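You operate a simulated robot arm through the tools that you are given. There is no shell and no other tool. Be economical: measure what you need, move in short steps, check, and stop when the job is done.

Carry out the task below with a simulated robot arm. There is one attempt and no reset: what you move stays moved.

TASK
Wipe the grey smear off the steel cabinet by the railing and put the white bottle inside it.
Fine: use the grey rag on the cabinet and put it back; the bottle goes on the shelf; shut the door. Set down upright: what you pick out. Where these are worked on the way, their far stop is far enough and under half their travel is too little: door of the steel cabinet by the railing. What is to be rubbed or washed off counts as gone when no trace of it is left.

Only the result counts: the job must be done as asked and must still hold three seconds after the hand-in. Knocking over, shifting, dropping, spilling or breaking anything else fails it.

THE ROBOT
A 7-joint arm with a two-finger parallel gripper on a trunk, on a base that drives. Base frame: it is fixed to the floor where the robot stands at the start and does not move with it; the origin is under the middle of the robot, x ahead of it, y to its left, z up. Readings come in m, degrees, newtons and seconds.
With the tool pointing down near the work surface it reaches from about 0.48 to 0.92 m from the robot's upright axis, wherever it stands. Its first joint turns from -115.0 to 115.0 degrees. Places, roughly: door of the steel cabinet by the railing [0.4, 0.6, 0.5]; grey smear [0.5, 0.5, 0.9]; plastic box [1, 0.75, 1]; shelf inside the steel cabinet by the railing [0.6, 0.6, 0.5]. Payload 3.91 kg.
The TCP is the grasp point between the finger pads, 0.03 m short of the fingertips. In the tool frame z runs along the fingers and y along their closing line. Largest opening 0.11 m; finger width 0.02, thickness 0.01; the body of the gripper, 0.048 by 0.112 m, starts 0.055 m behind the TCP.
Orientation is that of the tool frame in the base frame, as [roll, pitch, yaw] about the fixed x, y, z axes, in that order (R = Rz(yaw) Ry(pitch) Rx(roll)). With the fingers straight down and closing along the base's y, the tool's x points along the base's -x, its y along +y and its z along -z.

THE INTERFACE
- The arm moves only by the tool jog_arm. Its argument "plan" is a list of rows, each an object (a shift or turn left out is 0, a gripper value left out holds the last) with "travel": the shift along the tool's x, y, z in m, a list of three; "delta_rot": the turn, a rotation vector about the tool's x, y, z in degrees, a list of three; "grip": the finger opening in m, from 0 to 0.11. In form: [{"travel": [x, y, z], "delta_rot": [ax, ay, az], "grip": grip}, ...]. A call has 1 to 20 rows; each row is the pose to reach, as a shift and turn from the pose commanded when the call began, along the tool's axes at that moment. Each row takes 0.2 s and may step no farther than 0.05 m and 8.6 degrees from the row before; otherwise, or with a gripper value out of range, the whole call is refused. A pose out of reach is approached as far as the arm can. The call stops where the force on the tool passes 90 N (or 10 N more than at its start, if that is more) or the arm is blocked; 0.2 s more then pass. Each finger travels about 0.153 m/s and halts on what it meets, pressing with about 28 N; the grip force reading is that of the motor and also rises with nothing between the fingers. The clock runs only during rows and for 0.2 s after the last one: add rows that repeat a pose to give the fingers time. The reply holds the time, the measured pose of the TCP, the force on the tool along the base axes, the opening and the grip force, in the units named above and with some noise, with the torque about the TCP (base axes, N m) and any sound that the robot's microphone picked up.
- Cameras (640 x 400 px; columns grow to the right, rows downward): "scene" is now at [0.2228, 0.2088, 1.4563]; the picture's right is [0.15, -0.99, 0.00], its down [0.07, 0.01, -1.00] and it looks along [0.99, 0.15, 0.07] (base axes); focal length 214 px, centre (320, 200). "wrist" rides on the gripper at [0.073, 0.017, -0.103] in the tool frame; the picture's right is [-0.23, 0.97, 0.00], its down [-0.76, -0.18, -0.62] and it looks along [-0.61, -0.14, 0.78] (tool axes); focal length 222 px, centre (320, 200).
- capture(camera): a new picture of that camera. It takes no simulated time.
- lift_body(by): slides the trunk up (or, below 0, down) by that many m; the arm and the scene camera ride with it, the base frame stays. It gives what a move gives, with no picture.
- steer(legs): drives the robot by 1 to 6 legs, each [ahead, left, turn to the left] in m, m and degrees, along the robot's own axes; the way and the turn of a leg run together, so that a leg with both is an arc; at most 1.5 m and 180 degrees a leg. The arm and the cameras ride along, it lands a little off, and it stops where it bumps. It gives what a move gives.
- pan_tilt(pan, tilt): turns the head with the scene camera to pan (to the left, within 80 degrees either way) and tilt (down, from -29 to 69), counted from straight ahead of the robot. It gives what a move gives.
- pixel_to_xyz(camera, pixels): there is no depth. For up to 12 entries [column, row, z] of the newest picture of that camera ("zoom" is the newest enlarged one), the place [x, y] in the base frame at which the ray of that pixel passes the height z, good to about 0.002 m, but the place of the scene camera against the robot may be out by one fixed shift of up to 0.018 m in any direction. It takes no simulated time.
- inspect(camera, box): a new picture of the part [left, top, right, bottom] of that camera's present view, enlarged. It takes no simulated time.
- finish_job(): hands the job in; it is judged then, once.

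Go step by step. Measure first, check grasps and placings, and put right what went wrong. The budget is 80 turns and 68 pictures, counting those below and the enlarged ones. Unless the task says otherwise, let go and move clear before handing in, and close with one line.

The tools are called after "Request:" by a JSON object that holds its "op" and its "data". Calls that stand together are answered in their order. jog_arm: Moves the arm, as the interface text tells. Its arguments: {"type":"object","properties":{"plan":{"type":"array","items":{"type":"object","properties":{"travel":{"type":"array","items":{"type":"number"}},"delta_rot":{"type":"array","items":{"type":"number"}},"grip":{"type":"number"}}}}},"required":["plan"]} The other tools are called the same way: lift_body (by) slides the trunk up or down; steer (legs) drives the base; pan_tilt (pan, tilt) turns the head that bears the scene camera; capture (camera) takes a picture; pixel_to_xyz (camera, pixels) gives the place at which the rays of pixels pass given heights; inspect (camera, box) takes an enlarged picture of a part of a camera's view; finish_job () hands the job in.

At the start:

```text
clock: 0.0
tcp_pos: [0.2681, 0.2811, 1.1655]
ee_rot: [-179.5, -0.2, 178.6]
ft_force: [-0.2, 0.6, 0.1]
ft_torque: [0.01, -0.01, -0.02]
finger_gap: 0.1099
gripper_force: 0.2
trunk travel left (down, up): [-0.725, 0.265]
robot x, y, heading: [0.0004, -0.0016, 0.1]
head pan, tilt: [80.2, 68.8]
```

scene: 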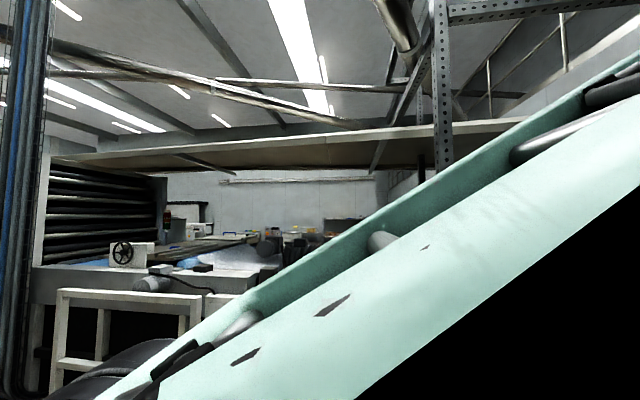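
wrist: 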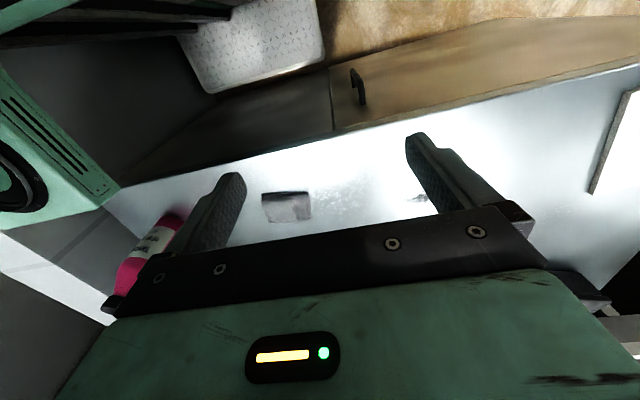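

The scene picture looks level across the hall and shows little of the work, while the wrist picture shows a rag (285,205), a pink bottle, and a bright cabinet top. I'll turn the head toward the cabinet to see more.

Request:
{"op": "pan_tilt", "data": {"pan": 45, "tilt": 40}}

Request:
{"op": "capture", "data": {"camera": "scene"}}

Request:
{"op": "capture", "data": {"camera": "wrist"}}

```text
clock: 1.0
tcp_pos: [0.2817, 0.2795, 1.1597]
ee_rot: [-178.8, -0.5, 176.7]
ft_force: [0.0, -0.7, -0.1]
ft_torque: [-0.01, 0.0, 0.0]
finger_gap: 0.1101
gripper_force: 0.0
trunk travel left (down, up): [-0.725, 0.265]
robot x, y, heading: [-0.0016, 0.0019, -0.1]
head pan, tilt: [45.0, 40.0]
```

```text
65 pictures are left
```

scene: 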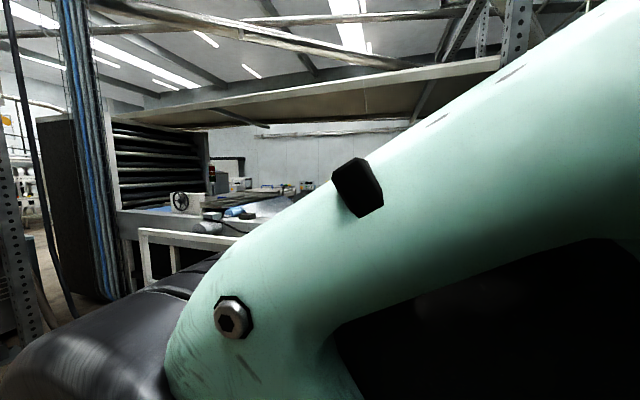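

```text
64 pictures are left
```

wrist: 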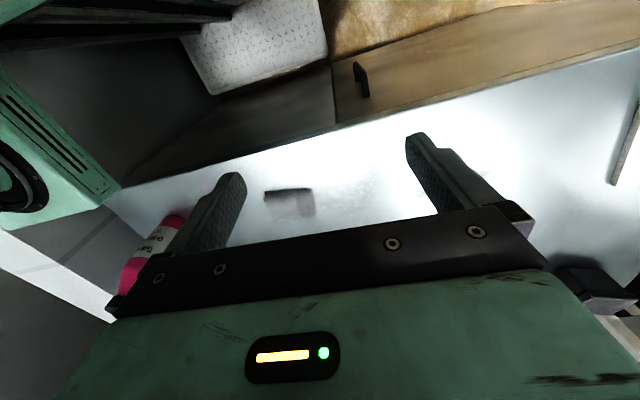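

The scene view only shifted a little though the head reads 45/40, so I'll check whether it's consistent with geometry and re-command it.

Request:
{"op": "pan_tilt", "data": {"pan": 60, "tilt": 50}}

Request:
{"op": "capture", "data": {"camera": "scene"}}

Request:
{"op": "pixel_to_xyz", "data": {"camera": "scene", "pixels": [[320, 200, 0.9], [320, 390, 0.9], [20, 390, 0.9], [620, 390, 0.9]]}}

Request:
{"op": "pixel_to_xyz", "data": {"camera": "wrist", "pixels": [[290, 205, 0.9], [150, 240, 0.9], [360, 80, 0.9], [415, 195, 0.9], [120, 185, 0.9], [330, 130, 0.9], [255, 45, 0.9], [625, 150, 0.9], [590, 280, 0.9]]}}

```text
clock: 1.8
tcp_pos: [0.2815, 0.2791, 1.1608]
ee_rot: [-178.8, -0.4, 176.7]
ft_force: [0.4, 0.2, -0.4]
ft_torque: [-0.02, 0.02, 0.04]
finger_gap: 0.1103
gripper_force: 0.1
trunk travel left (down, up): [-0.725, 0.265]
robot x, y, heading: [0.0004, 0.0003, 0.1]
head pan, tilt: [60.0, 50.0]
```

```text
63 pictures are left
```

scene: 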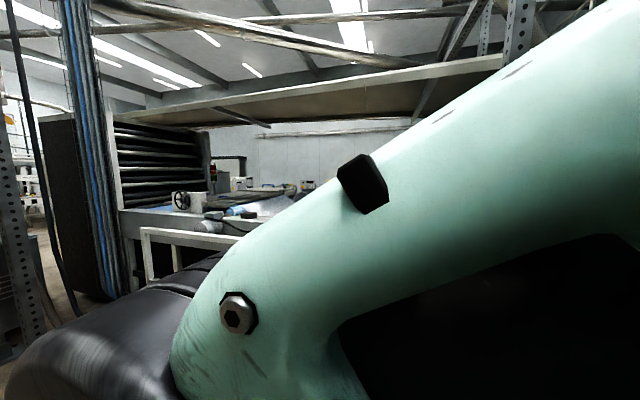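

```text
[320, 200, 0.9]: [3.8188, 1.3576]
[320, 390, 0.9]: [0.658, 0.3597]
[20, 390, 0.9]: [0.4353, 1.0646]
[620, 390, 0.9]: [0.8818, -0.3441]
```

```text
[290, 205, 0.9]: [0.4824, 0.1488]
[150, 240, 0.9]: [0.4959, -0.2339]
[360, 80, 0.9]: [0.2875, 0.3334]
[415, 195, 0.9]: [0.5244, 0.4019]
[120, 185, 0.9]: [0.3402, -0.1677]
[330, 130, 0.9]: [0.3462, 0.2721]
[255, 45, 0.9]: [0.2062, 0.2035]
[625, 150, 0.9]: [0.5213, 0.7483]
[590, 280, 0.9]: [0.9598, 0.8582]
```

Pan/tilt barely changes the view and the green arm link fills the picture, so the head seems jammed against the arm. I'll raise the trunk a bit and reach the arm ahead to free the head.

Request:
{"op": "lift_body", "data": {"by": 0.1}}

Request:
{"op": "jog_arm", "data": {"plan": [{"travel": [-0.04, 0, 0]}, {"travel": [-0.08, 0, 0]}, {"travel": [-0.12, 0, 0]}, {"travel": [-0.16, 0, 0]}, {"travel": [-0.2, 0, 0]}, {"travel": [-0.24, 0, 0]}]}}

Request:
{"op": "pan_tilt", "data": {"pan": 45, "tilt": 40}}

Request:
{"op": "capture", "data": {"camera": "scene"}}

Request:
{"op": "capture", "data": {"camera": "wrist"}}

```text
clock: 3.1
tcp_pos: [0.2815, 0.2802, 1.2593]
ee_rot: [-178.7, -0.4, 176.6]
ft_force: [-0.6, 0.0, -0.3]
ft_torque: [0.0, -0.03, -0.03]
finger_gap: 0.1098
gripper_force: 0.0
trunk travel left (down, up): [-0.825, 0.165]
robot x, y, heading: [0.0035, 0.0009, -0.3]
head pan, tilt: [60.0, 50.0]
```

```text
clock: 4.5
tcp_pos: [0.5087, 0.2756, 1.2645]
ee_rot: [-179.5, -0.1, 178.7]
ft_force: [-0.1, 0.2, 0.8]
ft_torque: [-0.04, -0.02, 0.0]
finger_gap: 0.1103
gripper_force: 0.1
trunk travel left (down, up): [-0.825, 0.165]
robot x, y, heading: [0.0004, -0.0017, 0.1]
head pan, tilt: [60.0, 50.0]
```

```text
clock: 5.3
tcp_pos: [0.5084, 0.2754, 1.2633]
ee_rot: [-179.5, -0.2, 178.6]
ft_force: [0.6, 1.2, -0.3]
ft_torque: [0.0, 0.01, -0.02]
finger_gap: 0.11
gripper_force: 0.2
trunk travel left (down, up): [-0.825, 0.165]
robot x, y, heading: [-0.0006, 0.0, -0.0]
head pan, tilt: [45.0, 40.0]
```

```text
62 pictures are left
```

scene: 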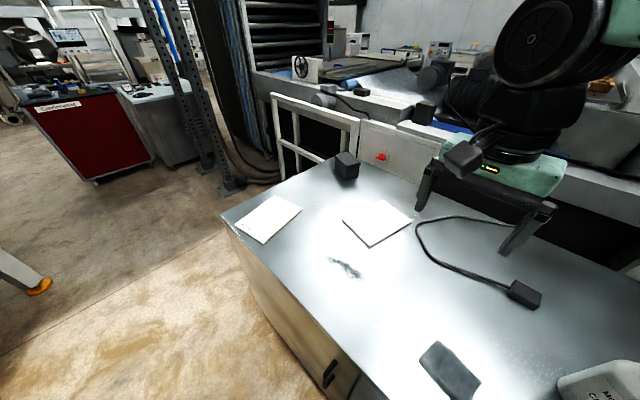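

```text
61 pictures are left
```

wrist: 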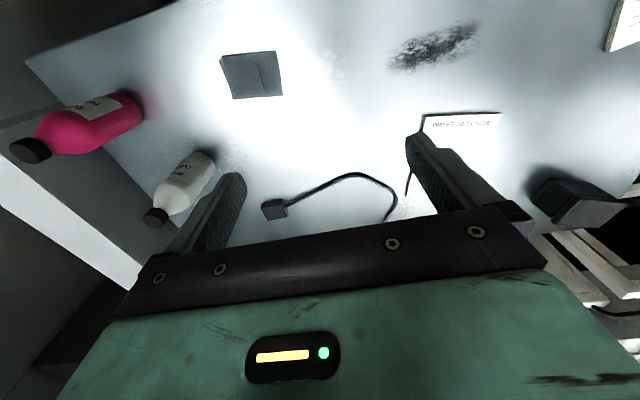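

Now the head is free: I see the smear (345,268), papers, a cable with plug, the rag (450,370), and in the wrist view the pink and white bottles (185,185). I'll look lower and more to the right for the bottles and door.

Request:
{"op": "pan_tilt", "data": {"pan": 10, "tilt": 55}}

Request:
{"op": "capture", "data": {"camera": "scene"}}

Request:
{"op": "pixel_to_xyz", "data": {"camera": "wrist", "pixels": [[250, 75, 0.88], [393, 62, 0.88], [480, 30, 0.88], [155, 218, 0.88], [210, 155, 0.88], [25, 60, 0.88], [220, 57, 0.88], [276, 50, 0.88], [285, 94, 0.88], [232, 99, 0.88], [435, 45, 0.88], [270, 208, 0.88]]}}

```text
clock: 6.3
tcp_pos: [0.5086, 0.2749, 1.2645]
ee_rot: [-179.5, -0.2, 178.6]
ft_force: [1.3, -0.4, 0.1]
ft_torque: [0.02, -0.02, 0.02]
finger_gap: 0.1103
gripper_force: 0.1
trunk travel left (down, up): [-0.825, 0.165]
robot x, y, heading: [-0.0011, 0.0005, -0.0]
head pan, tilt: [10.0, 55.0]
```

```text
60 pictures are left
```

scene: 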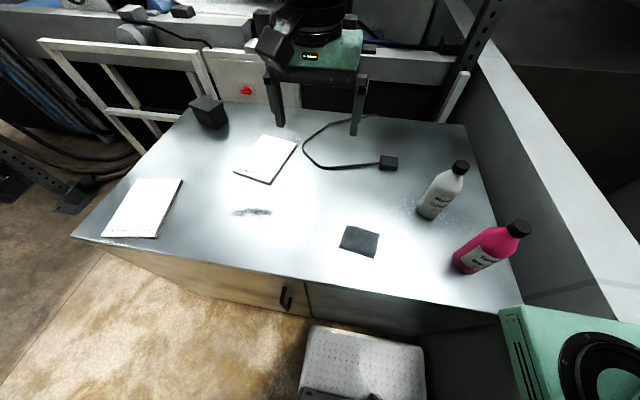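

```text
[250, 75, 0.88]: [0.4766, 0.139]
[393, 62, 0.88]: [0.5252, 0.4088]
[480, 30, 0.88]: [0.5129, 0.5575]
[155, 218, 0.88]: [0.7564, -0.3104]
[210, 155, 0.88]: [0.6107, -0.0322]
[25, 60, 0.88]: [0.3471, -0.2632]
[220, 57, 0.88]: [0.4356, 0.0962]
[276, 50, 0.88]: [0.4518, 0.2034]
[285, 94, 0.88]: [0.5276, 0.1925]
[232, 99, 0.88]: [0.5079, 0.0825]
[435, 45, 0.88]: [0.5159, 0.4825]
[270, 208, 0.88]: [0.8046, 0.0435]
```

Clear overview now: rag (359,242), smear (252,212), white bottle (440,190), pink bottle (490,248), door handle (287,298), seam at (306,283). I'll measure the points.

Request:
{"op": "pixel_to_xyz", "data": {"camera": "scene", "pixels": [[347, 226, 0.88], [380, 232, 0.88], [374, 257, 0.88], [339, 250, 0.88], [232, 211, 0.88], [271, 212, 0.88], [72, 237, 0.88], [520, 303, 0.88], [306, 283, 0.88], [430, 215, 0.88], [465, 267, 0.88], [465, 125, 0.88]]}}

Request:
{"op": "inspect", "data": {"camera": "scene", "box": [220, 130, 540, 330]}}

```text
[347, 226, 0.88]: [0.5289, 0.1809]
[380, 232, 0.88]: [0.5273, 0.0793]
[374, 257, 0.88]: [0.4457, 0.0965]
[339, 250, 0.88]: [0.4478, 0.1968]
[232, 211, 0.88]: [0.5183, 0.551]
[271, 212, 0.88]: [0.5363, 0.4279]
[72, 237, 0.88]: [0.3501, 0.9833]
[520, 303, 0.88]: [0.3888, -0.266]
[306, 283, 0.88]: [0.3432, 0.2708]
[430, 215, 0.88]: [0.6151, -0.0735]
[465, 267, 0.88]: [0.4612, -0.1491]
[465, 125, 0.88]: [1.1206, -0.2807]
```

```text
2.00 times, centred on (380, 230) of scene
```

zoom: 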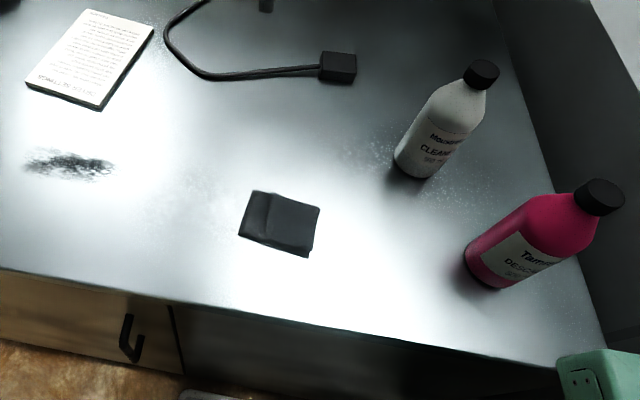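

Rag centre is about (0.48,0.14), 0.10 along y by 0.08 along x; the smear spans y 0.41–0.56 at x≈0.52. I'll turn the gripper 90° so it closes along x, and hover over the rag.

Request:
{"op": "jog_arm", "data": {"plan": [{"travel": [0.002, -0.013, 0.01], "delta_rot": [0, 0, -8.3]}, {"travel": [0.005, -0.026, 0.02], "delta_rot": [0, 0, -16.6]}, {"travel": [0.007, -0.04, 0.03], "delta_rot": [0, 0, -24.9]}, {"travel": [0.01, -0.053, 0.04], "delta_rot": [0, 0, -33.2]}, {"travel": [0.012, -0.066, 0.05], "delta_rot": [0, 0, -41.5]}, {"travel": [0.015, -0.08, 0.06], "delta_rot": [0, 0, -49.8]}, {"travel": [0.017, -0.093, 0.07], "delta_rot": [0, 0, -58.1]}, {"travel": [0.02, -0.107, 0.08], "delta_rot": [0, 0, -66.4]}, {"travel": [0.022, -0.12, 0.1], "delta_rot": [0, 0, -74.7]}, {"travel": [0.025, -0.133, 0.12], "delta_rot": [0, 0, -83]}, {"travel": [0.025, -0.133, 0.14], "delta_rot": [0, 0, -91]}, {"travel": [0.025, -0.133, 0.16], "delta_rot": [0, 0, -91]}]}}

Request:
{"op": "capture", "data": {"camera": "wrist"}}

Request:
{"op": "capture", "data": {"camera": "scene"}}

```text
clock: 8.9
tcp_pos: [0.4796, 0.1415, 1.1045]
ee_rot: [179.8, -0.5, -90.3]
ft_force: [0.2, -0.5, 0.4]
ft_torque: [-0.04, 0.01, 0.01]
finger_gap: 0.1101
gripper_force: 0.0
trunk travel left (down, up): [-0.825, 0.165]
robot x, y, heading: [0.0008, -0.0024, 0.1]
head pan, tilt: [10.0, 55.0]
```

```text
58 pictures are left
```

wrist: 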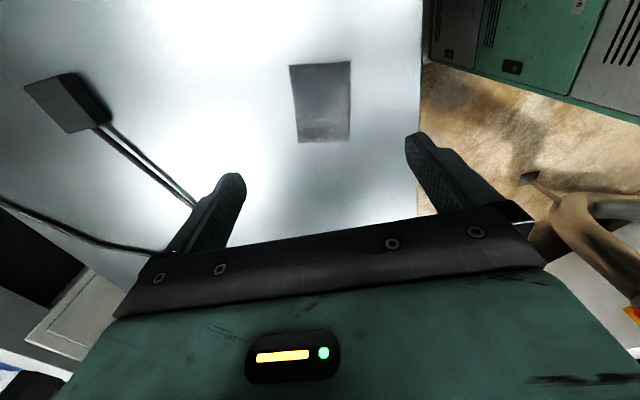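

```text
57 pictures are left
```

scene: 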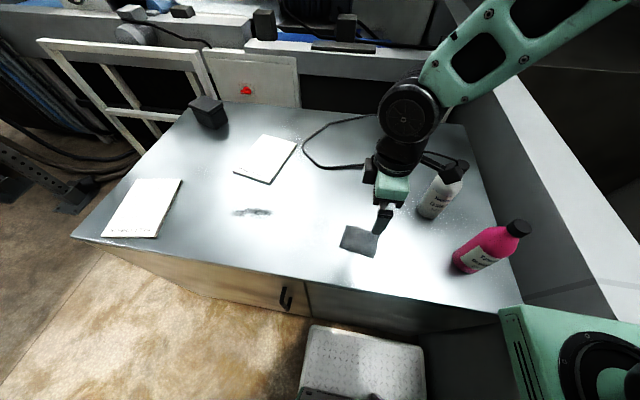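

The gripper hovers behind the rag (wrist 290-350, 62-140). I'll measure the rag at two heights.

Request:
{"op": "pixel_to_xyz", "data": {"camera": "wrist", "pixels": [[290, 66, 0.88], [350, 62, 0.88], [350, 137, 0.88], [298, 142, 0.88], [290, 66, 0.9], [350, 62, 0.9], [350, 137, 0.9], [298, 142, 0.9]]}}

Request:
{"op": "inspect", "data": {"camera": "wrist", "box": [240, 40, 400, 160]}}

```text
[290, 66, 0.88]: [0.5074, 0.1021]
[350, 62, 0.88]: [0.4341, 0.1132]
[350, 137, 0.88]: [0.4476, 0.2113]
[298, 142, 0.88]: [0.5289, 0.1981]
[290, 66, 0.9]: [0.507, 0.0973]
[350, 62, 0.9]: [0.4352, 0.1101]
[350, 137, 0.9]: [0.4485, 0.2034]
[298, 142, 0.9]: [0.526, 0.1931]
```

```text
3.33 times, centred on (320, 100) of wrist
```

zoom: 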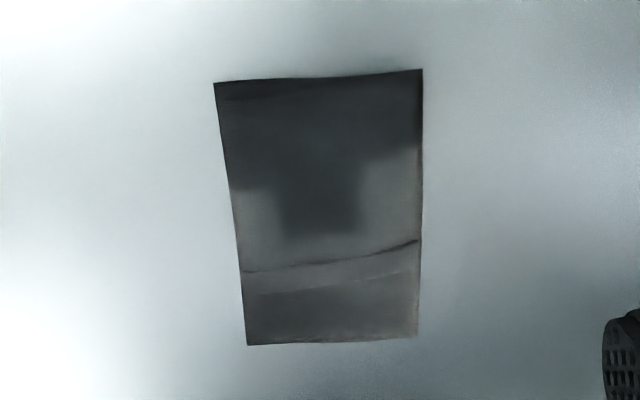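

The rag's true height is ≈0.90 with centre (0.479,0.150), turned about −10°. I'll rotate +10° about the tool axis, shift, and go down to just above the table.

Request:
{"op": "jog_arm", "data": {"plan": [{"travel": [-0.009, 0, 0.03], "delta_rot": [0, 0, 5]}, {"travel": [-0.009, 0, 0.07], "delta_rot": [0, 0, 10]}, {"travel": [-0.009, 0, 0.11], "delta_rot": [0, 0, 10]}, {"travel": [-0.009, 0, 0.14], "delta_rot": [0, 0, 10]}, {"travel": [-0.009, 0, 0.155], "delta_rot": [0, 0, 10]}]}}

Request:
{"op": "capture", "data": {"camera": "wrist"}}

Request:
{"op": "inspect", "data": {"camera": "scene", "box": [280, 160, 440, 280]}}

```text
clock: 10.1
tcp_pos: [0.4789, 0.149, 0.9512]
ee_rot: [179.8, -0.5, -100.4]
ft_force: [0.1, 0.5, -0.3]
ft_torque: [-0.02, 0.0, -0.04]
finger_gap: 0.11
gripper_force: 0.1
trunk travel left (down, up): [-0.825, 0.165]
robot x, y, heading: [0.0028, -0.0005, 0.2]
head pan, tilt: [10.0, 55.0]
```

```text
55 pictures are left
```

wrist: 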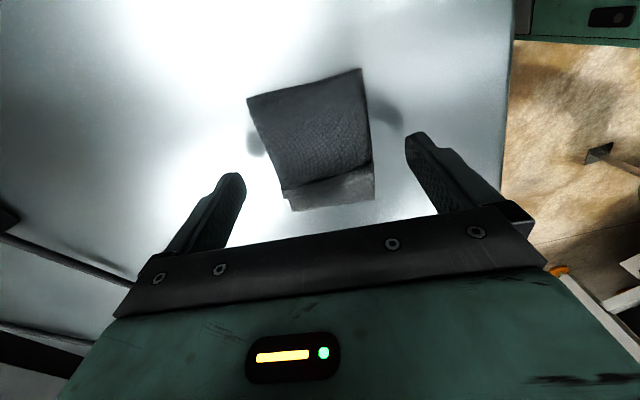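

```text
3.33 times, centred on (360, 220) of scene
```

zoom: 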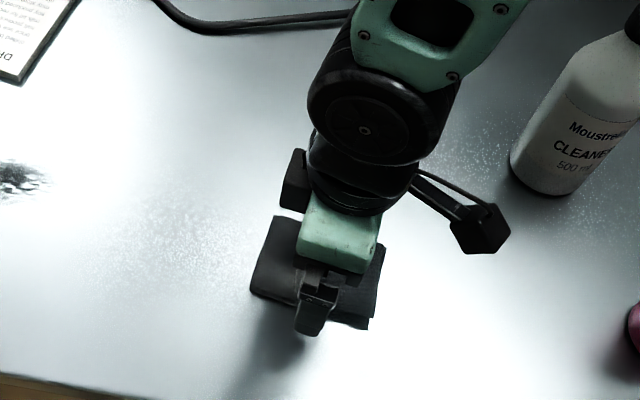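

Close up, the rag lies between the fingers' span (corners 248,100 / 362,68 / 374,200 / 290,210). I'll verify its place at close range.

Request:
{"op": "pixel_to_xyz", "data": {"camera": "wrist", "pixels": [[248, 100, 0.9], [362, 68, 0.9], [375, 200, 0.9], [292, 211, 0.9], [248, 100, 0.91], [362, 68, 0.91], [375, 200, 0.91], [292, 211, 0.91]]}}

```text
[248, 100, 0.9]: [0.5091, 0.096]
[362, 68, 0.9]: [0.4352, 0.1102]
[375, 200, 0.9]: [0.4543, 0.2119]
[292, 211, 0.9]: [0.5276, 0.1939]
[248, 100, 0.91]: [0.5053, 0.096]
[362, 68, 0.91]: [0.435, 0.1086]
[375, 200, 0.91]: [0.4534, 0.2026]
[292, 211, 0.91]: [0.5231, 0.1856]
```

Rag centre (0.480,0.151) matches the TCP. I'll go down 0.017 and close slowly.

Request:
{"op": "jog_arm", "data": {"plan": [{"travel": [0, 0, 0.008]}, {"travel": [0, 0, 0.014]}, {"travel": [0, 0, 0.017]}, {"travel": [0, 0, 0.017]}, {"travel": [0, 0, 0.017], "grip": 0.09}, {"travel": [0, 0, 0.017], "grip": 0.07}, {"travel": [0, 0, 0.017], "grip": 0.05}, {"travel": [0, 0, 0.017], "grip": 0.02}, {"travel": [0, 0, 0.017], "grip": 0.0}, {"travel": [0, 0, 0.017], "grip": 0.0}]}}

Request:
{"op": "capture", "data": {"camera": "wrist"}}

```text
clock: 12.3
tcp_pos: [0.4782, 0.1487, 0.9342]
ee_rot: [179.9, -0.5, -100.4]
ft_force: [0.4, -0.3, 0.2]
ft_torque: [0.0, 0.0, 0.01]
finger_gap: 0.0712
gripper_force: 28.0
trunk travel left (down, up): [-0.825, 0.165]
robot x, y, heading: [-0.0021, 0.0022, -0.2]
head pan, tilt: [10.0, 55.0]
```

```text
53 pictures are left
```

wrist: 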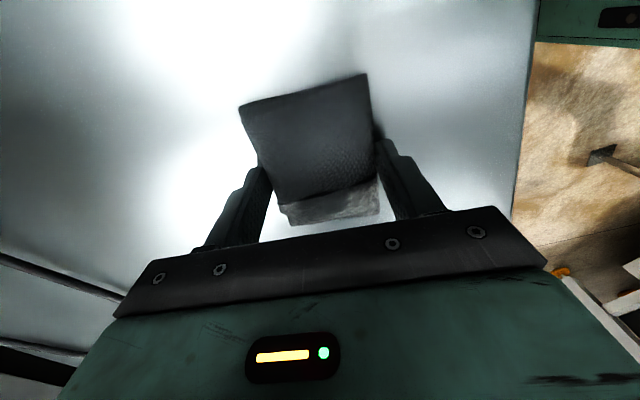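

The rag is held (gap 0.071). I'll lift it a little and measure the smear and its neighbours at the true height 0.90.

Request:
{"op": "jog_arm", "data": {"plan": [{"travel": [0, 0, -0.02]}, {"travel": [0, 0, -0.04]}, {"travel": [0, 0, -0.06]}, {"travel": [0, 0, -0.06]}]}}

Request:
{"op": "inspect", "data": {"camera": "scene", "box": [160, 120, 400, 270]}}

```text
clock: 13.3
tcp_pos: [0.4785, 0.148, 0.9941]
ee_rot: [179.9, -0.6, -100.4]
ft_force: [0.5, 0.1, 0.1]
ft_torque: [0.02, 0.03, 0.02]
finger_gap: 0.0708
gripper_force: 28.3
trunk travel left (down, up): [-0.825, 0.165]
robot x, y, heading: [-0.0001, -0.0008, 0.0]
head pan, tilt: [10.0, 55.0]
```

```text
2.67 times, centred on (280, 195) of scene
```

zoom: 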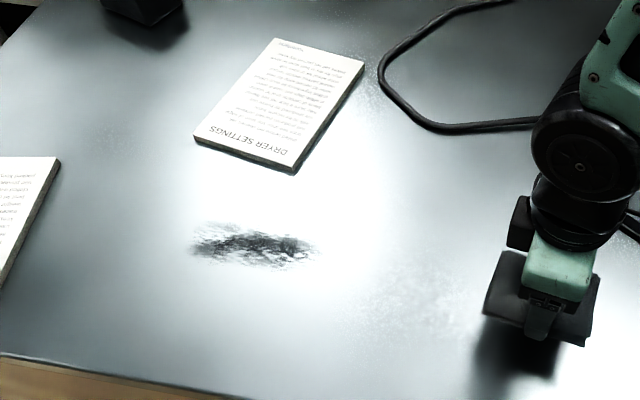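

Request:
{"op": "pixel_to_xyz", "data": {"camera": "zoom", "pixels": [[190, 243, 0.9], [322, 250, 0.9], [230, 221, 0.9], [270, 270, 0.9], [195, 140, 0.9], [293, 174, 0.9], [364, 62, 0.9], [60, 160, 0.9], [5, 285, 0.9], [435, 132, 0.9]]}}

Request:
{"op": "pixel_to_xyz", "data": {"camera": "scene", "pixels": [[72, 237, 0.9], [520, 303, 0.9], [306, 283, 0.9], [430, 217, 0.9], [465, 270, 0.9], [287, 298, 0.8]]}}

```text
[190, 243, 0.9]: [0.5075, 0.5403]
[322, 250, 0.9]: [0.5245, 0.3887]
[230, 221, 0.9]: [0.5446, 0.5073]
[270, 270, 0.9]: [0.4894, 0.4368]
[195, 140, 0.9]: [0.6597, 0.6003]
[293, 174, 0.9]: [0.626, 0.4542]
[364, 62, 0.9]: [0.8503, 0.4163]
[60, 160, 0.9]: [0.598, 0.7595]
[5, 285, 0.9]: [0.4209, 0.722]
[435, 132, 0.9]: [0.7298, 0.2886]
```

```text
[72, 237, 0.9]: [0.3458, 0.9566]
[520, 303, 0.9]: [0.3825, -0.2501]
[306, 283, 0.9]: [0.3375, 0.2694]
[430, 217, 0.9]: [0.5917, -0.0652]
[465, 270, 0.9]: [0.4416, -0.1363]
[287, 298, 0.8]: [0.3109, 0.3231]
```

The smear spans about x 0.49–0.545, y 0.39–0.55, axis tilted ≈6°, and no object is in the way. I'll carry the rag to its near end, turned to align with the smear, still above the surface.

Request:
{"op": "jog_arm", "data": {"plan": [{"travel": [-0.04, -0.002, 0], "delta_rot": [0, 0, -3]}, {"travel": [-0.08, -0.003, 0], "delta_rot": [0, 0, -6]}, {"travel": [-0.12, -0.005, 0], "delta_rot": [0, 0, -9]}, {"travel": [-0.16, -0.007, 0], "delta_rot": [0, 0, -12]}, {"travel": [-0.2, -0.009, 0], "delta_rot": [0, 0, -15]}, {"travel": [-0.2275, -0.0097, 0], "delta_rot": [0, 0, -16.4]}, {"travel": [-0.2275, -0.0097, 0.03], "delta_rot": [0, 0, -16.4]}, {"travel": [-0.2275, -0.0097, 0.05], "delta_rot": [0, 0, -16.4]}, {"travel": [-0.2275, -0.0097, 0.058], "delta_rot": [0, 0, -16.4]}, {"travel": [-0.2275, -0.0097, 0.058], "delta_rot": [0, 0, -16.4]}]}}

Request:
{"op": "capture", "data": {"camera": "scene"}}

```text
clock: 15.5
tcp_pos: [0.5297, 0.3711, 0.9335]
ee_rot: [179.9, -0.4, -83.9]
ft_force: [-0.2, -1.3, 2.5]
ft_torque: [-0.11, -0.11, -0.04]
finger_gap: 0.0707
gripper_force: 28.0
trunk travel left (down, up): [-0.825, 0.165]
robot x, y, heading: [-0.0003, -0.0019, -0.1]
head pan, tilt: [10.0, 55.0]
```

```text
51 pictures are left
```

scene: 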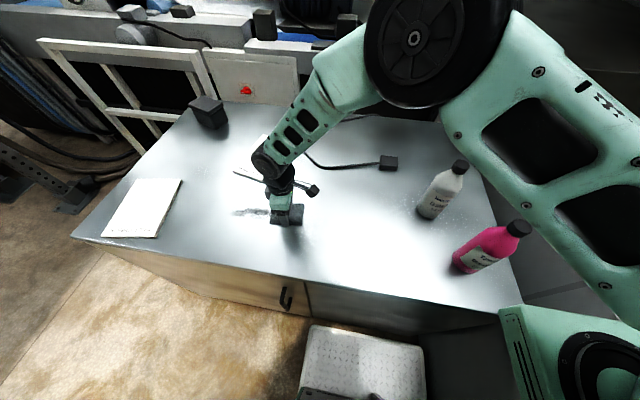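

The rag just touches the surface (2.5 N). I'll press 3 mm deeper and stroke along the smear and back.

Request:
{"op": "jog_arm", "data": {"plan": [{"travel": [0, 0, 0.003]}, {"travel": [-0.03, 0, 0.003]}, {"travel": [-0.06, 0, 0.003]}, {"travel": [-0.09, 0, 0.003]}, {"travel": [-0.12, 0, 0.003]}, {"travel": [-0.15, 0, 0.003]}, {"travel": [-0.18, 0, 0.003]}, {"travel": [-0.21, 0, 0.003]}, {"travel": [-0.22, 0, 0.003]}]}}

Request:
{"op": "capture", "data": {"camera": "wrist"}}

Request:
{"op": "capture", "data": {"camera": "scene"}}

```text
clock: 17.0
tcp_pos: [0.513, 0.5227, 0.9302]
ee_rot: [179.9, -1.7, -83.7]
ft_force: [-1.8, -1.3, 13.0]
ft_torque: [0.17, -0.4, -0.16]
finger_gap: 0.0709
gripper_force: 28.2
out of reach, approached as far as the arm can: row 7
trunk travel left (down, up): [-0.825, 0.165]
robot x, y, heading: [0.0013, -0.0006, -0.0]
head pan, tilt: [10.0, 55.0]
stopped in row 7: the force on the tool passed its limit (the readings are from after the stop); the commanded pose is now the measured one
```

```text
50 pictures are left
```

wrist: 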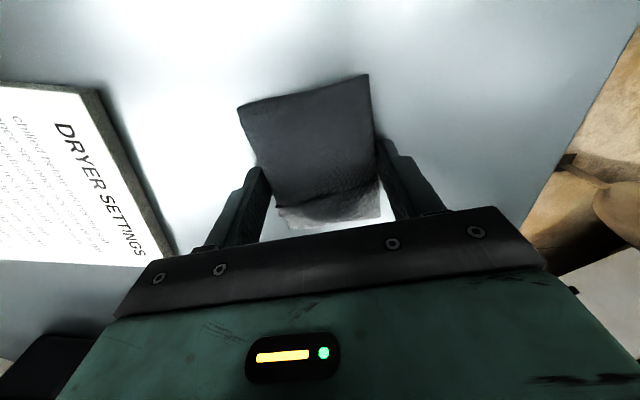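

```text
49 pictures are left
```

scene: 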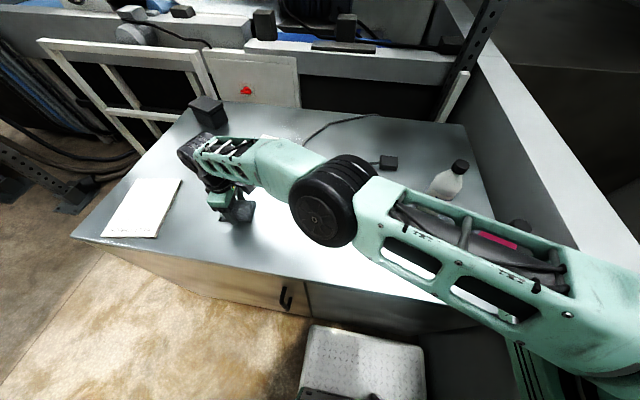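

The stroke stopped at y≈0.52, with the rag covering to about 0.57, as the arm neared its limit there. I'll stroke back, then lift and look.

Request:
{"op": "jog_arm", "data": {"plan": [{"travel": [0.02, 0, 0.0]}, {"travel": [0.05, 0, 0.0]}, {"travel": [0.08, 0, 0.0]}, {"travel": [0.11, 0, 0.0]}, {"travel": [0.14, 0, 0.0]}, {"travel": [0.15, 0, -0.02]}, {"travel": [0.16, 0, -0.06]}, {"travel": [0.2, 0, -0.08]}, {"travel": [0.24, 0, -0.08]}, {"travel": [0.26, 0, -0.08]}]}}

Request:
{"op": "capture", "data": {"camera": "scene"}}

Request:
{"op": "inspect", "data": {"camera": "scene", "box": [180, 160, 340, 260]}}

```text
clock: 19.2
tcp_pos: [0.5421, 0.2663, 1.0161]
ee_rot: [179.8, -1.9, -83.7]
ft_force: [0.5, -0.3, -0.4]
ft_torque: [-0.06, 0.01, 0.03]
finger_gap: 0.0709
gripper_force: 27.8
trunk travel left (down, up): [-0.825, 0.165]
robot x, y, heading: [-0.0033, 0.0002, -0.1]
head pan, tilt: [10.0, 55.0]
```

```text
48 pictures are left
```

scene: 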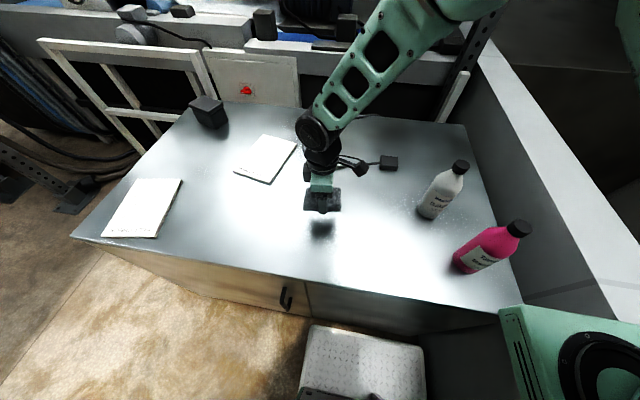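

```text
4.00 times, centred on (260, 210) of scene
```

zoom: 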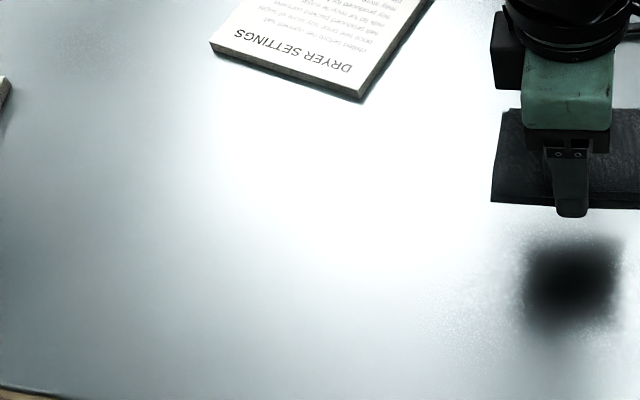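

The smear is gone in the zoom and both bottles still stand as before. I'll return the rag over its original spot (TCP 0.478,0.149, yaw −100.4).

Request:
{"op": "jog_arm", "data": {"plan": [{"travel": [0.0275, 0.019, 0], "delta_rot": [0, -0.4, 4.2]}, {"travel": [0.055, 0.038, 0], "delta_rot": [0, -0.7, 8.4]}, {"travel": [0.0825, 0.057, 0], "delta_rot": [0, -1.1, 12.6]}, {"travel": [0.1099, 0.0764, 0.01], "delta_rot": [0, -1.4, 16.7]}, {"travel": [0.1099, 0.0764, 0.04], "delta_rot": [0, -1.4, 16.7]}, {"travel": [0.1099, 0.0764, 0.06], "delta_rot": [0, -1.4, 16.7]}, {"travel": [0.1099, 0.0764, 0.06], "delta_rot": [0, -1.4, 16.7]}]}}

Request:
{"op": "capture", "data": {"camera": "wrist"}}

```text
clock: 20.8
tcp_pos: [0.4777, 0.1467, 0.9602]
ee_rot: [-180.0, -0.5, -100.5]
ft_force: [-0.1, -0.7, -0.6]
ft_torque: [0.02, 0.0, 0.01]
finger_gap: 0.071
gripper_force: 27.9
trunk travel left (down, up): [-0.825, 0.165]
robot x, y, heading: [-0.0033, -0.0004, -0.0]
head pan, tilt: [10.0, 55.0]
```

```text
46 pictures are left
```

wrist: 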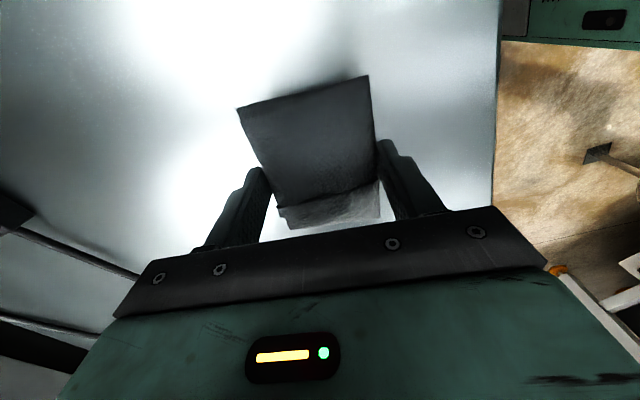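

The rag sits over its old place, 2 cm up. I'll lower it, open, and rise.

Request:
{"op": "jog_arm", "data": {"plan": [{"travel": [-0.002, 0, 0.012]}, {"travel": [-0.002, 0, 0.02]}, {"travel": [-0.002, 0, 0.0255]}, {"travel": [-0.002, 0, 0.0255]}, {"travel": [-0.002, 0, 0.0255], "grip": 0.08}, {"travel": [-0.002, 0, 0.0255], "grip": 0.11}, {"travel": [-0.002, 0, 0.0255], "grip": 0.11}, {"travel": [-0.002, 0, 0.0], "grip": 0.11}, {"travel": [-0.002, 0, -0.04], "grip": 0.11}, {"travel": [-0.002, 0, -0.09], "grip": 0.11}, {"travel": [-0.002, 0, -0.14], "grip": 0.11}]}}

Request:
{"op": "capture", "data": {"camera": "scene"}}

Request:
{"op": "capture", "data": {"camera": "wrist"}}

```text
clock: 23.2
tcp_pos: [0.4792, 0.149, 1.0998]
ee_rot: [-179.9, -0.6, -100.3]
ft_force: [0.6, 0.3, -0.6]
ft_torque: [0.0, 0.03, -0.01]
finger_gap: 0.11
gripper_force: 0.1
trunk travel left (down, up): [-0.825, 0.165]
robot x, y, heading: [-0.0025, 0.0024, 0.0]
head pan, tilt: [10.0, 55.0]
```

```text
45 pictures are left
```

scene: 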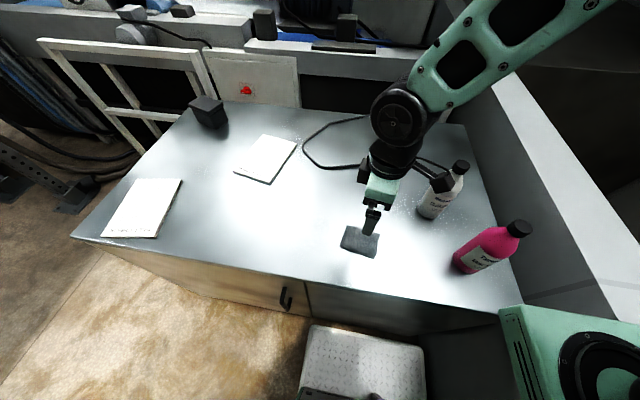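

```text
44 pictures are left
```

wrist: 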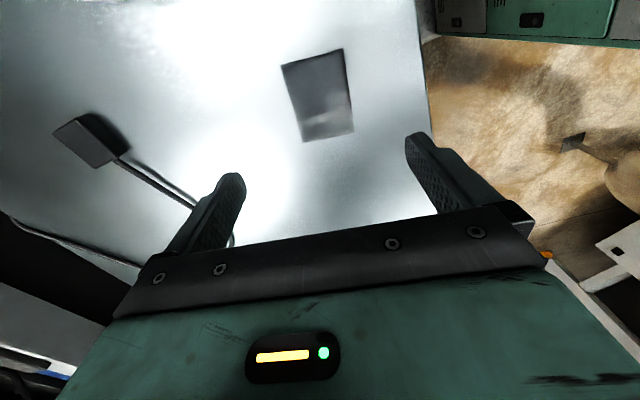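

The rag is back at the same pixels (339–380, 226–257). Now the door: its handle hangs at the right end near y≈0.33, so I need to back off; I'll raise the arm and look at the floor around the base.

Request:
{"op": "jog_arm", "data": {"plan": [{"travel": [0, 0, -0.04]}, {"travel": [0, 0, -0.08]}, {"travel": [0, 0, -0.12]}, {"travel": [0, 0, -0.15]}]}}

Request:
{"op": "pan_tilt", "data": {"pan": 20, "tilt": 69}}

Request:
{"op": "capture", "data": {"camera": "scene"}}

Request:
{"op": "pan_tilt", "data": {"pan": 80, "tilt": 45}}

Request:
{"op": "capture", "data": {"camera": "scene"}}

```text
clock: 24.2
tcp_pos: [0.4781, 0.1512, 1.2505]
ee_rot: [180.0, -0.6, -100.3]
ft_force: [0.4, 0.7, 0.2]
ft_torque: [-0.02, -0.01, 0.0]
finger_gap: 0.1101
gripper_force: 0.0
trunk travel left (down, up): [-0.825, 0.165]
robot x, y, heading: [0.0023, -0.0007, 0.2]
head pan, tilt: [10.0, 55.0]
```

```text
clock: 24.9
tcp_pos: [0.4779, 0.1518, 1.2506]
ee_rot: [-179.9, -0.5, -100.3]
ft_force: [0.2, -0.2, 0.4]
ft_torque: [-0.01, 0.01, 0.01]
finger_gap: 0.1102
gripper_force: 0.0
trunk travel left (down, up): [-0.825, 0.165]
robot x, y, heading: [0.0013, -0.0005, -0.1]
head pan, tilt: [20.0, 68.8]
```

```text
43 pictures are left
```

scene: 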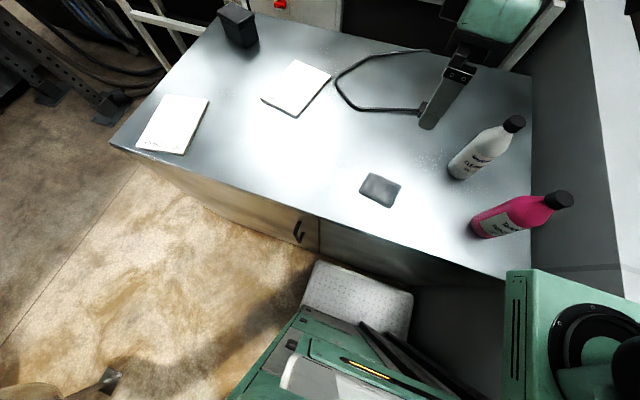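

```text
clock: 26.2
tcp_pos: [0.4785, 0.1509, 1.25]
ee_rot: [-179.9, -0.5, -100.4]
ft_force: [0.5, -0.3, 0.0]
ft_torque: [0.0, -0.02, -0.01]
finger_gap: 0.11
gripper_force: 0.1
trunk travel left (down, up): [-0.825, 0.165]
robot x, y, heading: [-0.0003, -0.0011, -0.1]
head pan, tilt: [80.0, 45.0]
```

```text
42 pictures are left
```

scene: 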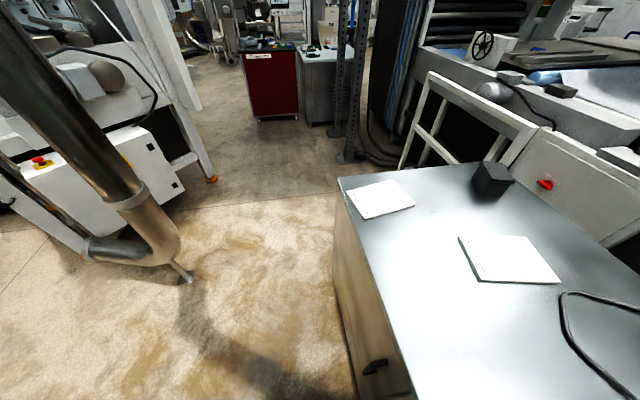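

The "stool" is the robot's own base front; the floor ahead of the cabinet is clear, with a pipe post at (185,275). I'll measure floor points and the handle.

Request:
{"op": "pixel_to_xyz", "data": {"camera": "scene", "pixels": [[188, 282, 0.0], [120, 260, 0.0], [335, 182, 0.9], [332, 225, 0.2], [365, 372, 0.78], [388, 362, 0.78], [412, 395, 0.9], [215, 180, 0.0], [80, 255, 0.0]]}}

Request:
{"op": "inspect", "data": {"camera": "scene", "box": [300, 160, 620, 400]}}

```text
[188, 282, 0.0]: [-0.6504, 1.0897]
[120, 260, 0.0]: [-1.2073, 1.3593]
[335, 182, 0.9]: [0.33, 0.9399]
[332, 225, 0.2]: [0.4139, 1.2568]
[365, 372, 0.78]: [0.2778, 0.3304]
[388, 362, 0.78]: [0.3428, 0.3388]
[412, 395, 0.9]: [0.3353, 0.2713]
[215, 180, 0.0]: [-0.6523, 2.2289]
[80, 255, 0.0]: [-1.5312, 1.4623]
```

```text
1.67 times, centred on (460, 280) of scene
```

zoom: 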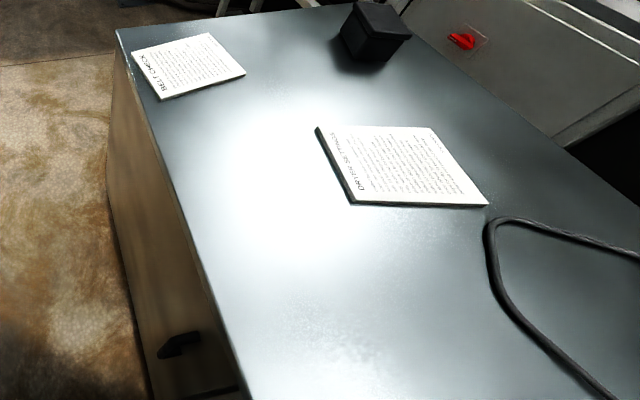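

The pipe foot is at (−0.65,1.09), outside the door's swing (radius ≈0.62 about (0.34,0.94)). I'll check the right and rear-right side before backing off.

Request:
{"op": "pan_tilt", "data": {"pan": -80, "tilt": 45}}

Request:
{"op": "capture", "data": {"camera": "scene"}}

Request:
{"op": "pan_tilt", "data": {"pan": 80, "tilt": 10}}

Request:
{"op": "capture", "data": {"camera": "scene"}}

```text
clock: 28.7
tcp_pos: [0.4788, 0.1517, 1.2502]
ee_rot: [-179.9, -0.5, -100.2]
ft_force: [-0.5, -0.1, 0.3]
ft_torque: [0.0, 0.0, 0.02]
finger_gap: 0.1099
gripper_force: 0.0
trunk travel left (down, up): [-0.825, 0.165]
robot x, y, heading: [-0.0029, -0.0014, -0.2]
head pan, tilt: [-80.0, 45.0]
```

```text
40 pictures are left
```

scene: 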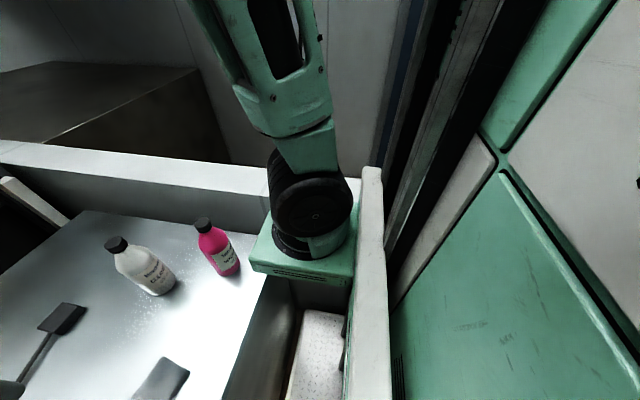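

```text
clock: 31.2
tcp_pos: [0.4793, 0.151, 1.2502]
ee_rot: [-179.9, -0.5, -100.4]
ft_force: [0.3, -1.1, 0.2]
ft_torque: [0.0, -0.01, -0.01]
finger_gap: 0.11
gripper_force: 0.2
trunk travel left (down, up): [-0.825, 0.165]
robot x, y, heading: [-0.0001, 0.0022, 0.1]
head pan, tilt: [80.0, 10.0]
```

```text
39 pictures are left
```

scene: 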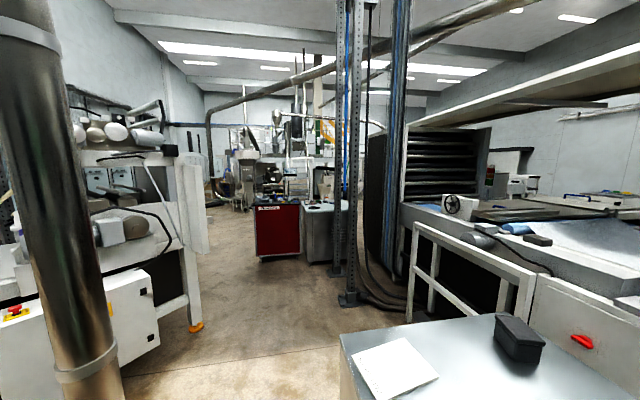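

All is clear around; the vertical pipe is far left-rear. I'll back off 0.35 m and then look at the door face.

Request:
{"op": "steer", "data": {"legs": [[-0.35, 0, 0]]}}

Request:
{"op": "pan_tilt", "data": {"pan": 20, "tilt": 45}}

Request:
{"op": "capture", "data": {"camera": "scene"}}

```text
clock: 33.4
tcp_pos: [0.1275, 0.1518, 1.2511]
ee_rot: [-179.9, -0.5, -100.2]
ft_force: [0.9, 0.1, 0.0]
ft_torque: [0.02, 0.01, -0.01]
finger_gap: 0.1099
gripper_force: 0.0
trunk travel left (down, up): [-0.825, 0.165]
robot x, y, heading: [-0.3498, -0.0005, 0.1]
head pan, tilt: [80.0, 10.0]
```

```text
clock: 34.7
tcp_pos: [0.1276, 0.1515, 1.2509]
ee_rot: [-180.0, -0.5, -100.1]
ft_force: [0.4, -0.4, 0.6]
ft_torque: [0.02, 0.02, 0.0]
finger_gap: 0.11
gripper_force: 0.0
trunk travel left (down, up): [-0.825, 0.165]
robot x, y, heading: [-0.3497, -0.0, 0.3]
head pan, tilt: [20.0, 45.0]
```

```text
38 pictures are left
```

scene: 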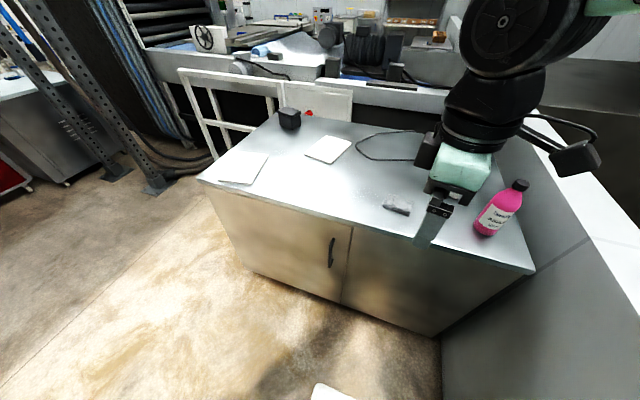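

The door (left, handle at 332,253, seam at 348) is fully visible. I'll measure the handle and door edges.

Request:
{"op": "pixel_to_xyz", "data": {"camera": "scene", "pixels": [[333, 239, 0.8], [333, 239, 0.75], [331, 267, 0.7], [331, 267, 0.65], [331, 267, 0.6], [353, 229, 0.9], [353, 229, 0.85], [341, 302, 0.2], [341, 302, 0.1], [198, 181, 0.9], [241, 265, 0.1], [241, 265, 0.2]]}}

Request:
{"op": "inspect", "data": {"camera": "scene", "box": [190, 160, 450, 320]}}

```text
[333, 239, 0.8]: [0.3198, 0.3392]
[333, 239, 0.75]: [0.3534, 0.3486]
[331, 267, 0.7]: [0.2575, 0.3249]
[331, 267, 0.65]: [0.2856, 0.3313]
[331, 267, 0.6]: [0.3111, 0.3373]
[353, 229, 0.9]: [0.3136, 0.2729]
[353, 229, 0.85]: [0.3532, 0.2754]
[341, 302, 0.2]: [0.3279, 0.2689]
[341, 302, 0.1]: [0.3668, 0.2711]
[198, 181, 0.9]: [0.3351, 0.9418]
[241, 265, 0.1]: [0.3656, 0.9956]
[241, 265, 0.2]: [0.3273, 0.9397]
```

```text
2.46 times, centred on (320, 240) of scene
```

zoom: 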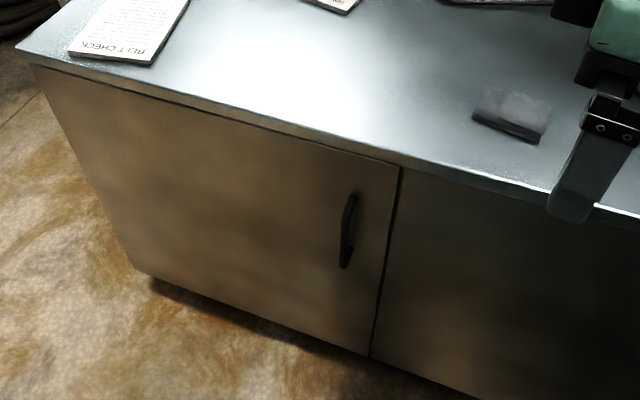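

Handle bar: x≈0.30, y≈0.34, z≈0.60–0.81; door face x≈0.34, hinge side y≈0.94. I'll turn the gripper toward a camera-up horizontal grip, first the yaw to 0.

Request:
{"op": "jog_arm", "data": {"plan": [{"delta_rot": [0, 0, -8.4]}, {"delta_rot": [0, 0, -16.8]}, {"delta_rot": [0, 0, -25.2]}, {"delta_rot": [0, 0, -33.6]}, {"delta_rot": [0, 0, -42]}, {"delta_rot": [0, 0, -50.4]}, {"delta_rot": [0, 0, -58.8]}, {"delta_rot": [0, 0, -67.2]}, {"delta_rot": [0, 0, -75.6]}, {"delta_rot": [0, 0, -84]}, {"delta_rot": [0, 0, -92.4]}, {"delta_rot": [0, 0, -100]}]}}

```text
clock: 37.3
tcp_pos: [0.1282, 0.1512, 1.2508]
ee_rot: [179.5, 0.0, -0.1]
ft_force: [0.0, -0.3, 0.2]
ft_torque: [0.02, 0.0, 0.02]
finger_gap: 0.11
gripper_force: 0.1
trunk travel left (down, up): [-0.825, 0.165]
robot x, y, heading: [-0.3482, -0.0002, 0.0]
head pan, tilt: [20.0, 45.0]
```

Yaw 0 works. Now I pitch the tool up to horizontal (+90° about tool y).

Request:
{"op": "jog_arm", "data": {"plan": [{"travel": [0.01, -0.01, 0], "delta_rot": [0, 8.4, 0]}, {"travel": [0.02, -0.02, 0], "delta_rot": [0, 16.8, 0]}, {"travel": [0.03, -0.03, 0], "delta_rot": [0, 25.2, 0]}, {"travel": [0.04, -0.04, 0], "delta_rot": [0, 33.6, 0]}, {"travel": [0.05, -0.05, 0], "delta_rot": [0, 42, 0]}, {"travel": [0.06, -0.06, 0], "delta_rot": [0, 50.4, 0]}, {"travel": [0.07, -0.07, 0], "delta_rot": [0, 58.8, 0]}, {"travel": [0.08, -0.08, 0], "delta_rot": [0, 67.2, 0]}, {"travel": [0.08, -0.09, 0], "delta_rot": [0, 75.6, 0]}, {"travel": [0.08, -0.1, 0], "delta_rot": [0, 84, 0]}, {"travel": [0.08, -0.11, 0], "delta_rot": [0, 90, 0]}]}}

Request:
{"op": "capture", "data": {"camera": "wrist"}}

Request:
{"op": "capture", "data": {"camera": "scene"}}

```text
clock: 39.7
tcp_pos: [0.2077, 0.2614, 1.2502]
ee_rot: [81.6, -89.5, 98.2]
ft_force: [0.2, -0.7, -0.5]
ft_torque: [0.0, 0.01, 0.01]
finger_gap: 0.1099
gripper_force: 0.1
trunk travel left (down, up): [-0.825, 0.165]
robot x, y, heading: [-0.3487, 0.0006, 0.0]
head pan, tilt: [20.0, 45.0]
```

```text
36 pictures are left
```

wrist: 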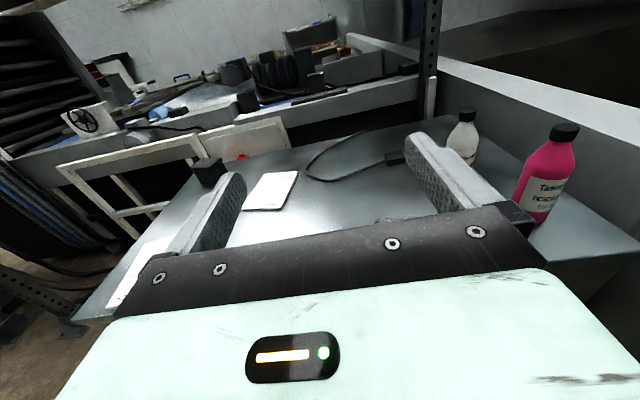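

```text
35 pictures are left
```

scene: 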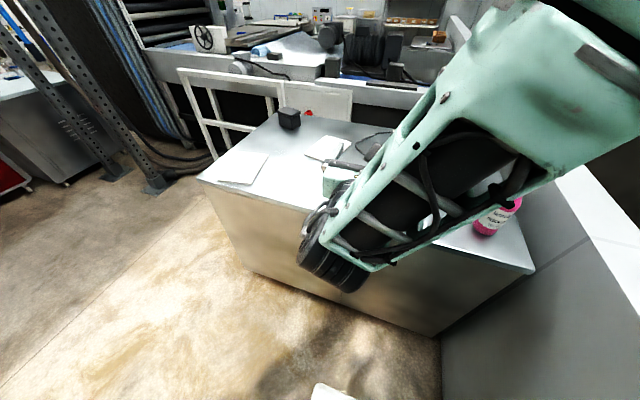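

The tool is horizontal and points at +x with the camera on top. I'll align in y with the handle, back a bit, and lower the trunk.

Request:
{"op": "jog_arm", "data": {"plan": [{"travel": [0, -0.04, -0.02]}, {"travel": [-0.03, -0.078, -0.03]}, {"travel": [-0.07, -0.078, -0.03]}, {"travel": [-0.1, -0.078, -0.03]}]}}

Request:
{"op": "lift_body", "data": {"by": -0.44}}

Request:
{"op": "capture", "data": {"camera": "wrist"}}

Request:
{"op": "capture", "data": {"camera": "scene"}}

```text
clock: 40.7
tcp_pos: [0.1805, 0.3377, 1.1494]
ee_rot: [90.2, -89.6, 89.3]
ft_force: [0.0, 0.2, -0.7]
ft_torque: [-0.03, -0.03, 0.05]
finger_gap: 0.11
gripper_force: 0.0
trunk travel left (down, up): [-0.825, 0.165]
robot x, y, heading: [-0.3482, -0.0023, 0.0]
head pan, tilt: [20.0, 45.0]
```

```text
refused: -0.44 is not a number from -0.4 to 0.4
```

```text
34 pictures are left
```

wrist: 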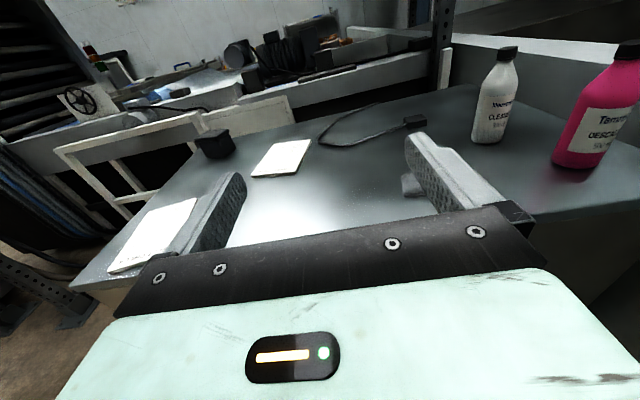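

```text
33 pictures are left
```

scene: 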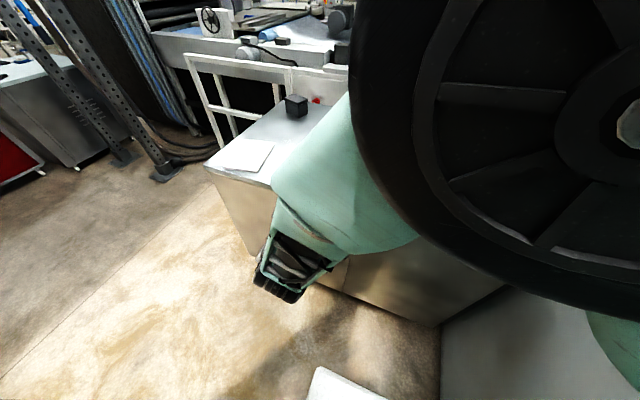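

The lift limit is 0.4 per call; I'll lower 0.4, then look by wrist.

Request:
{"op": "lift_body", "data": {"by": -0.4}}

Request:
{"op": "capture", "data": {"camera": "wrist"}}

```text
clock: 44.6
tcp_pos: [0.1808, 0.3368, 0.7495]
ee_rot: [93.7, -89.5, 85.8]
ft_force: [0.6, -0.1, 0.2]
ft_torque: [-0.01, 0.02, 0.01]
finger_gap: 0.1101
gripper_force: 0.0
trunk travel left (down, up): [-0.425, 0.565]
robot x, y, heading: [-0.3542, 0.0035, 0.0]
head pan, tilt: [20.0, 45.0]
```

```text
32 pictures are left
```

wrist: 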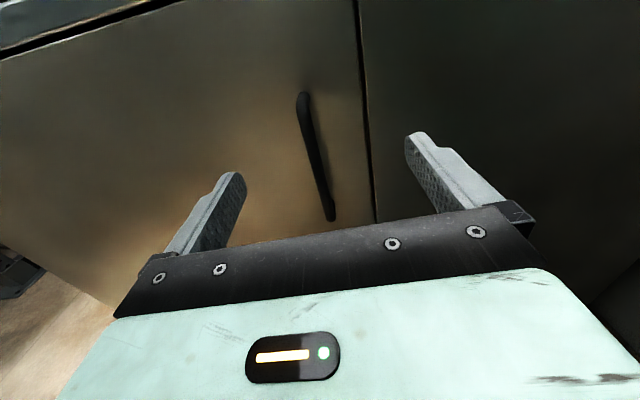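

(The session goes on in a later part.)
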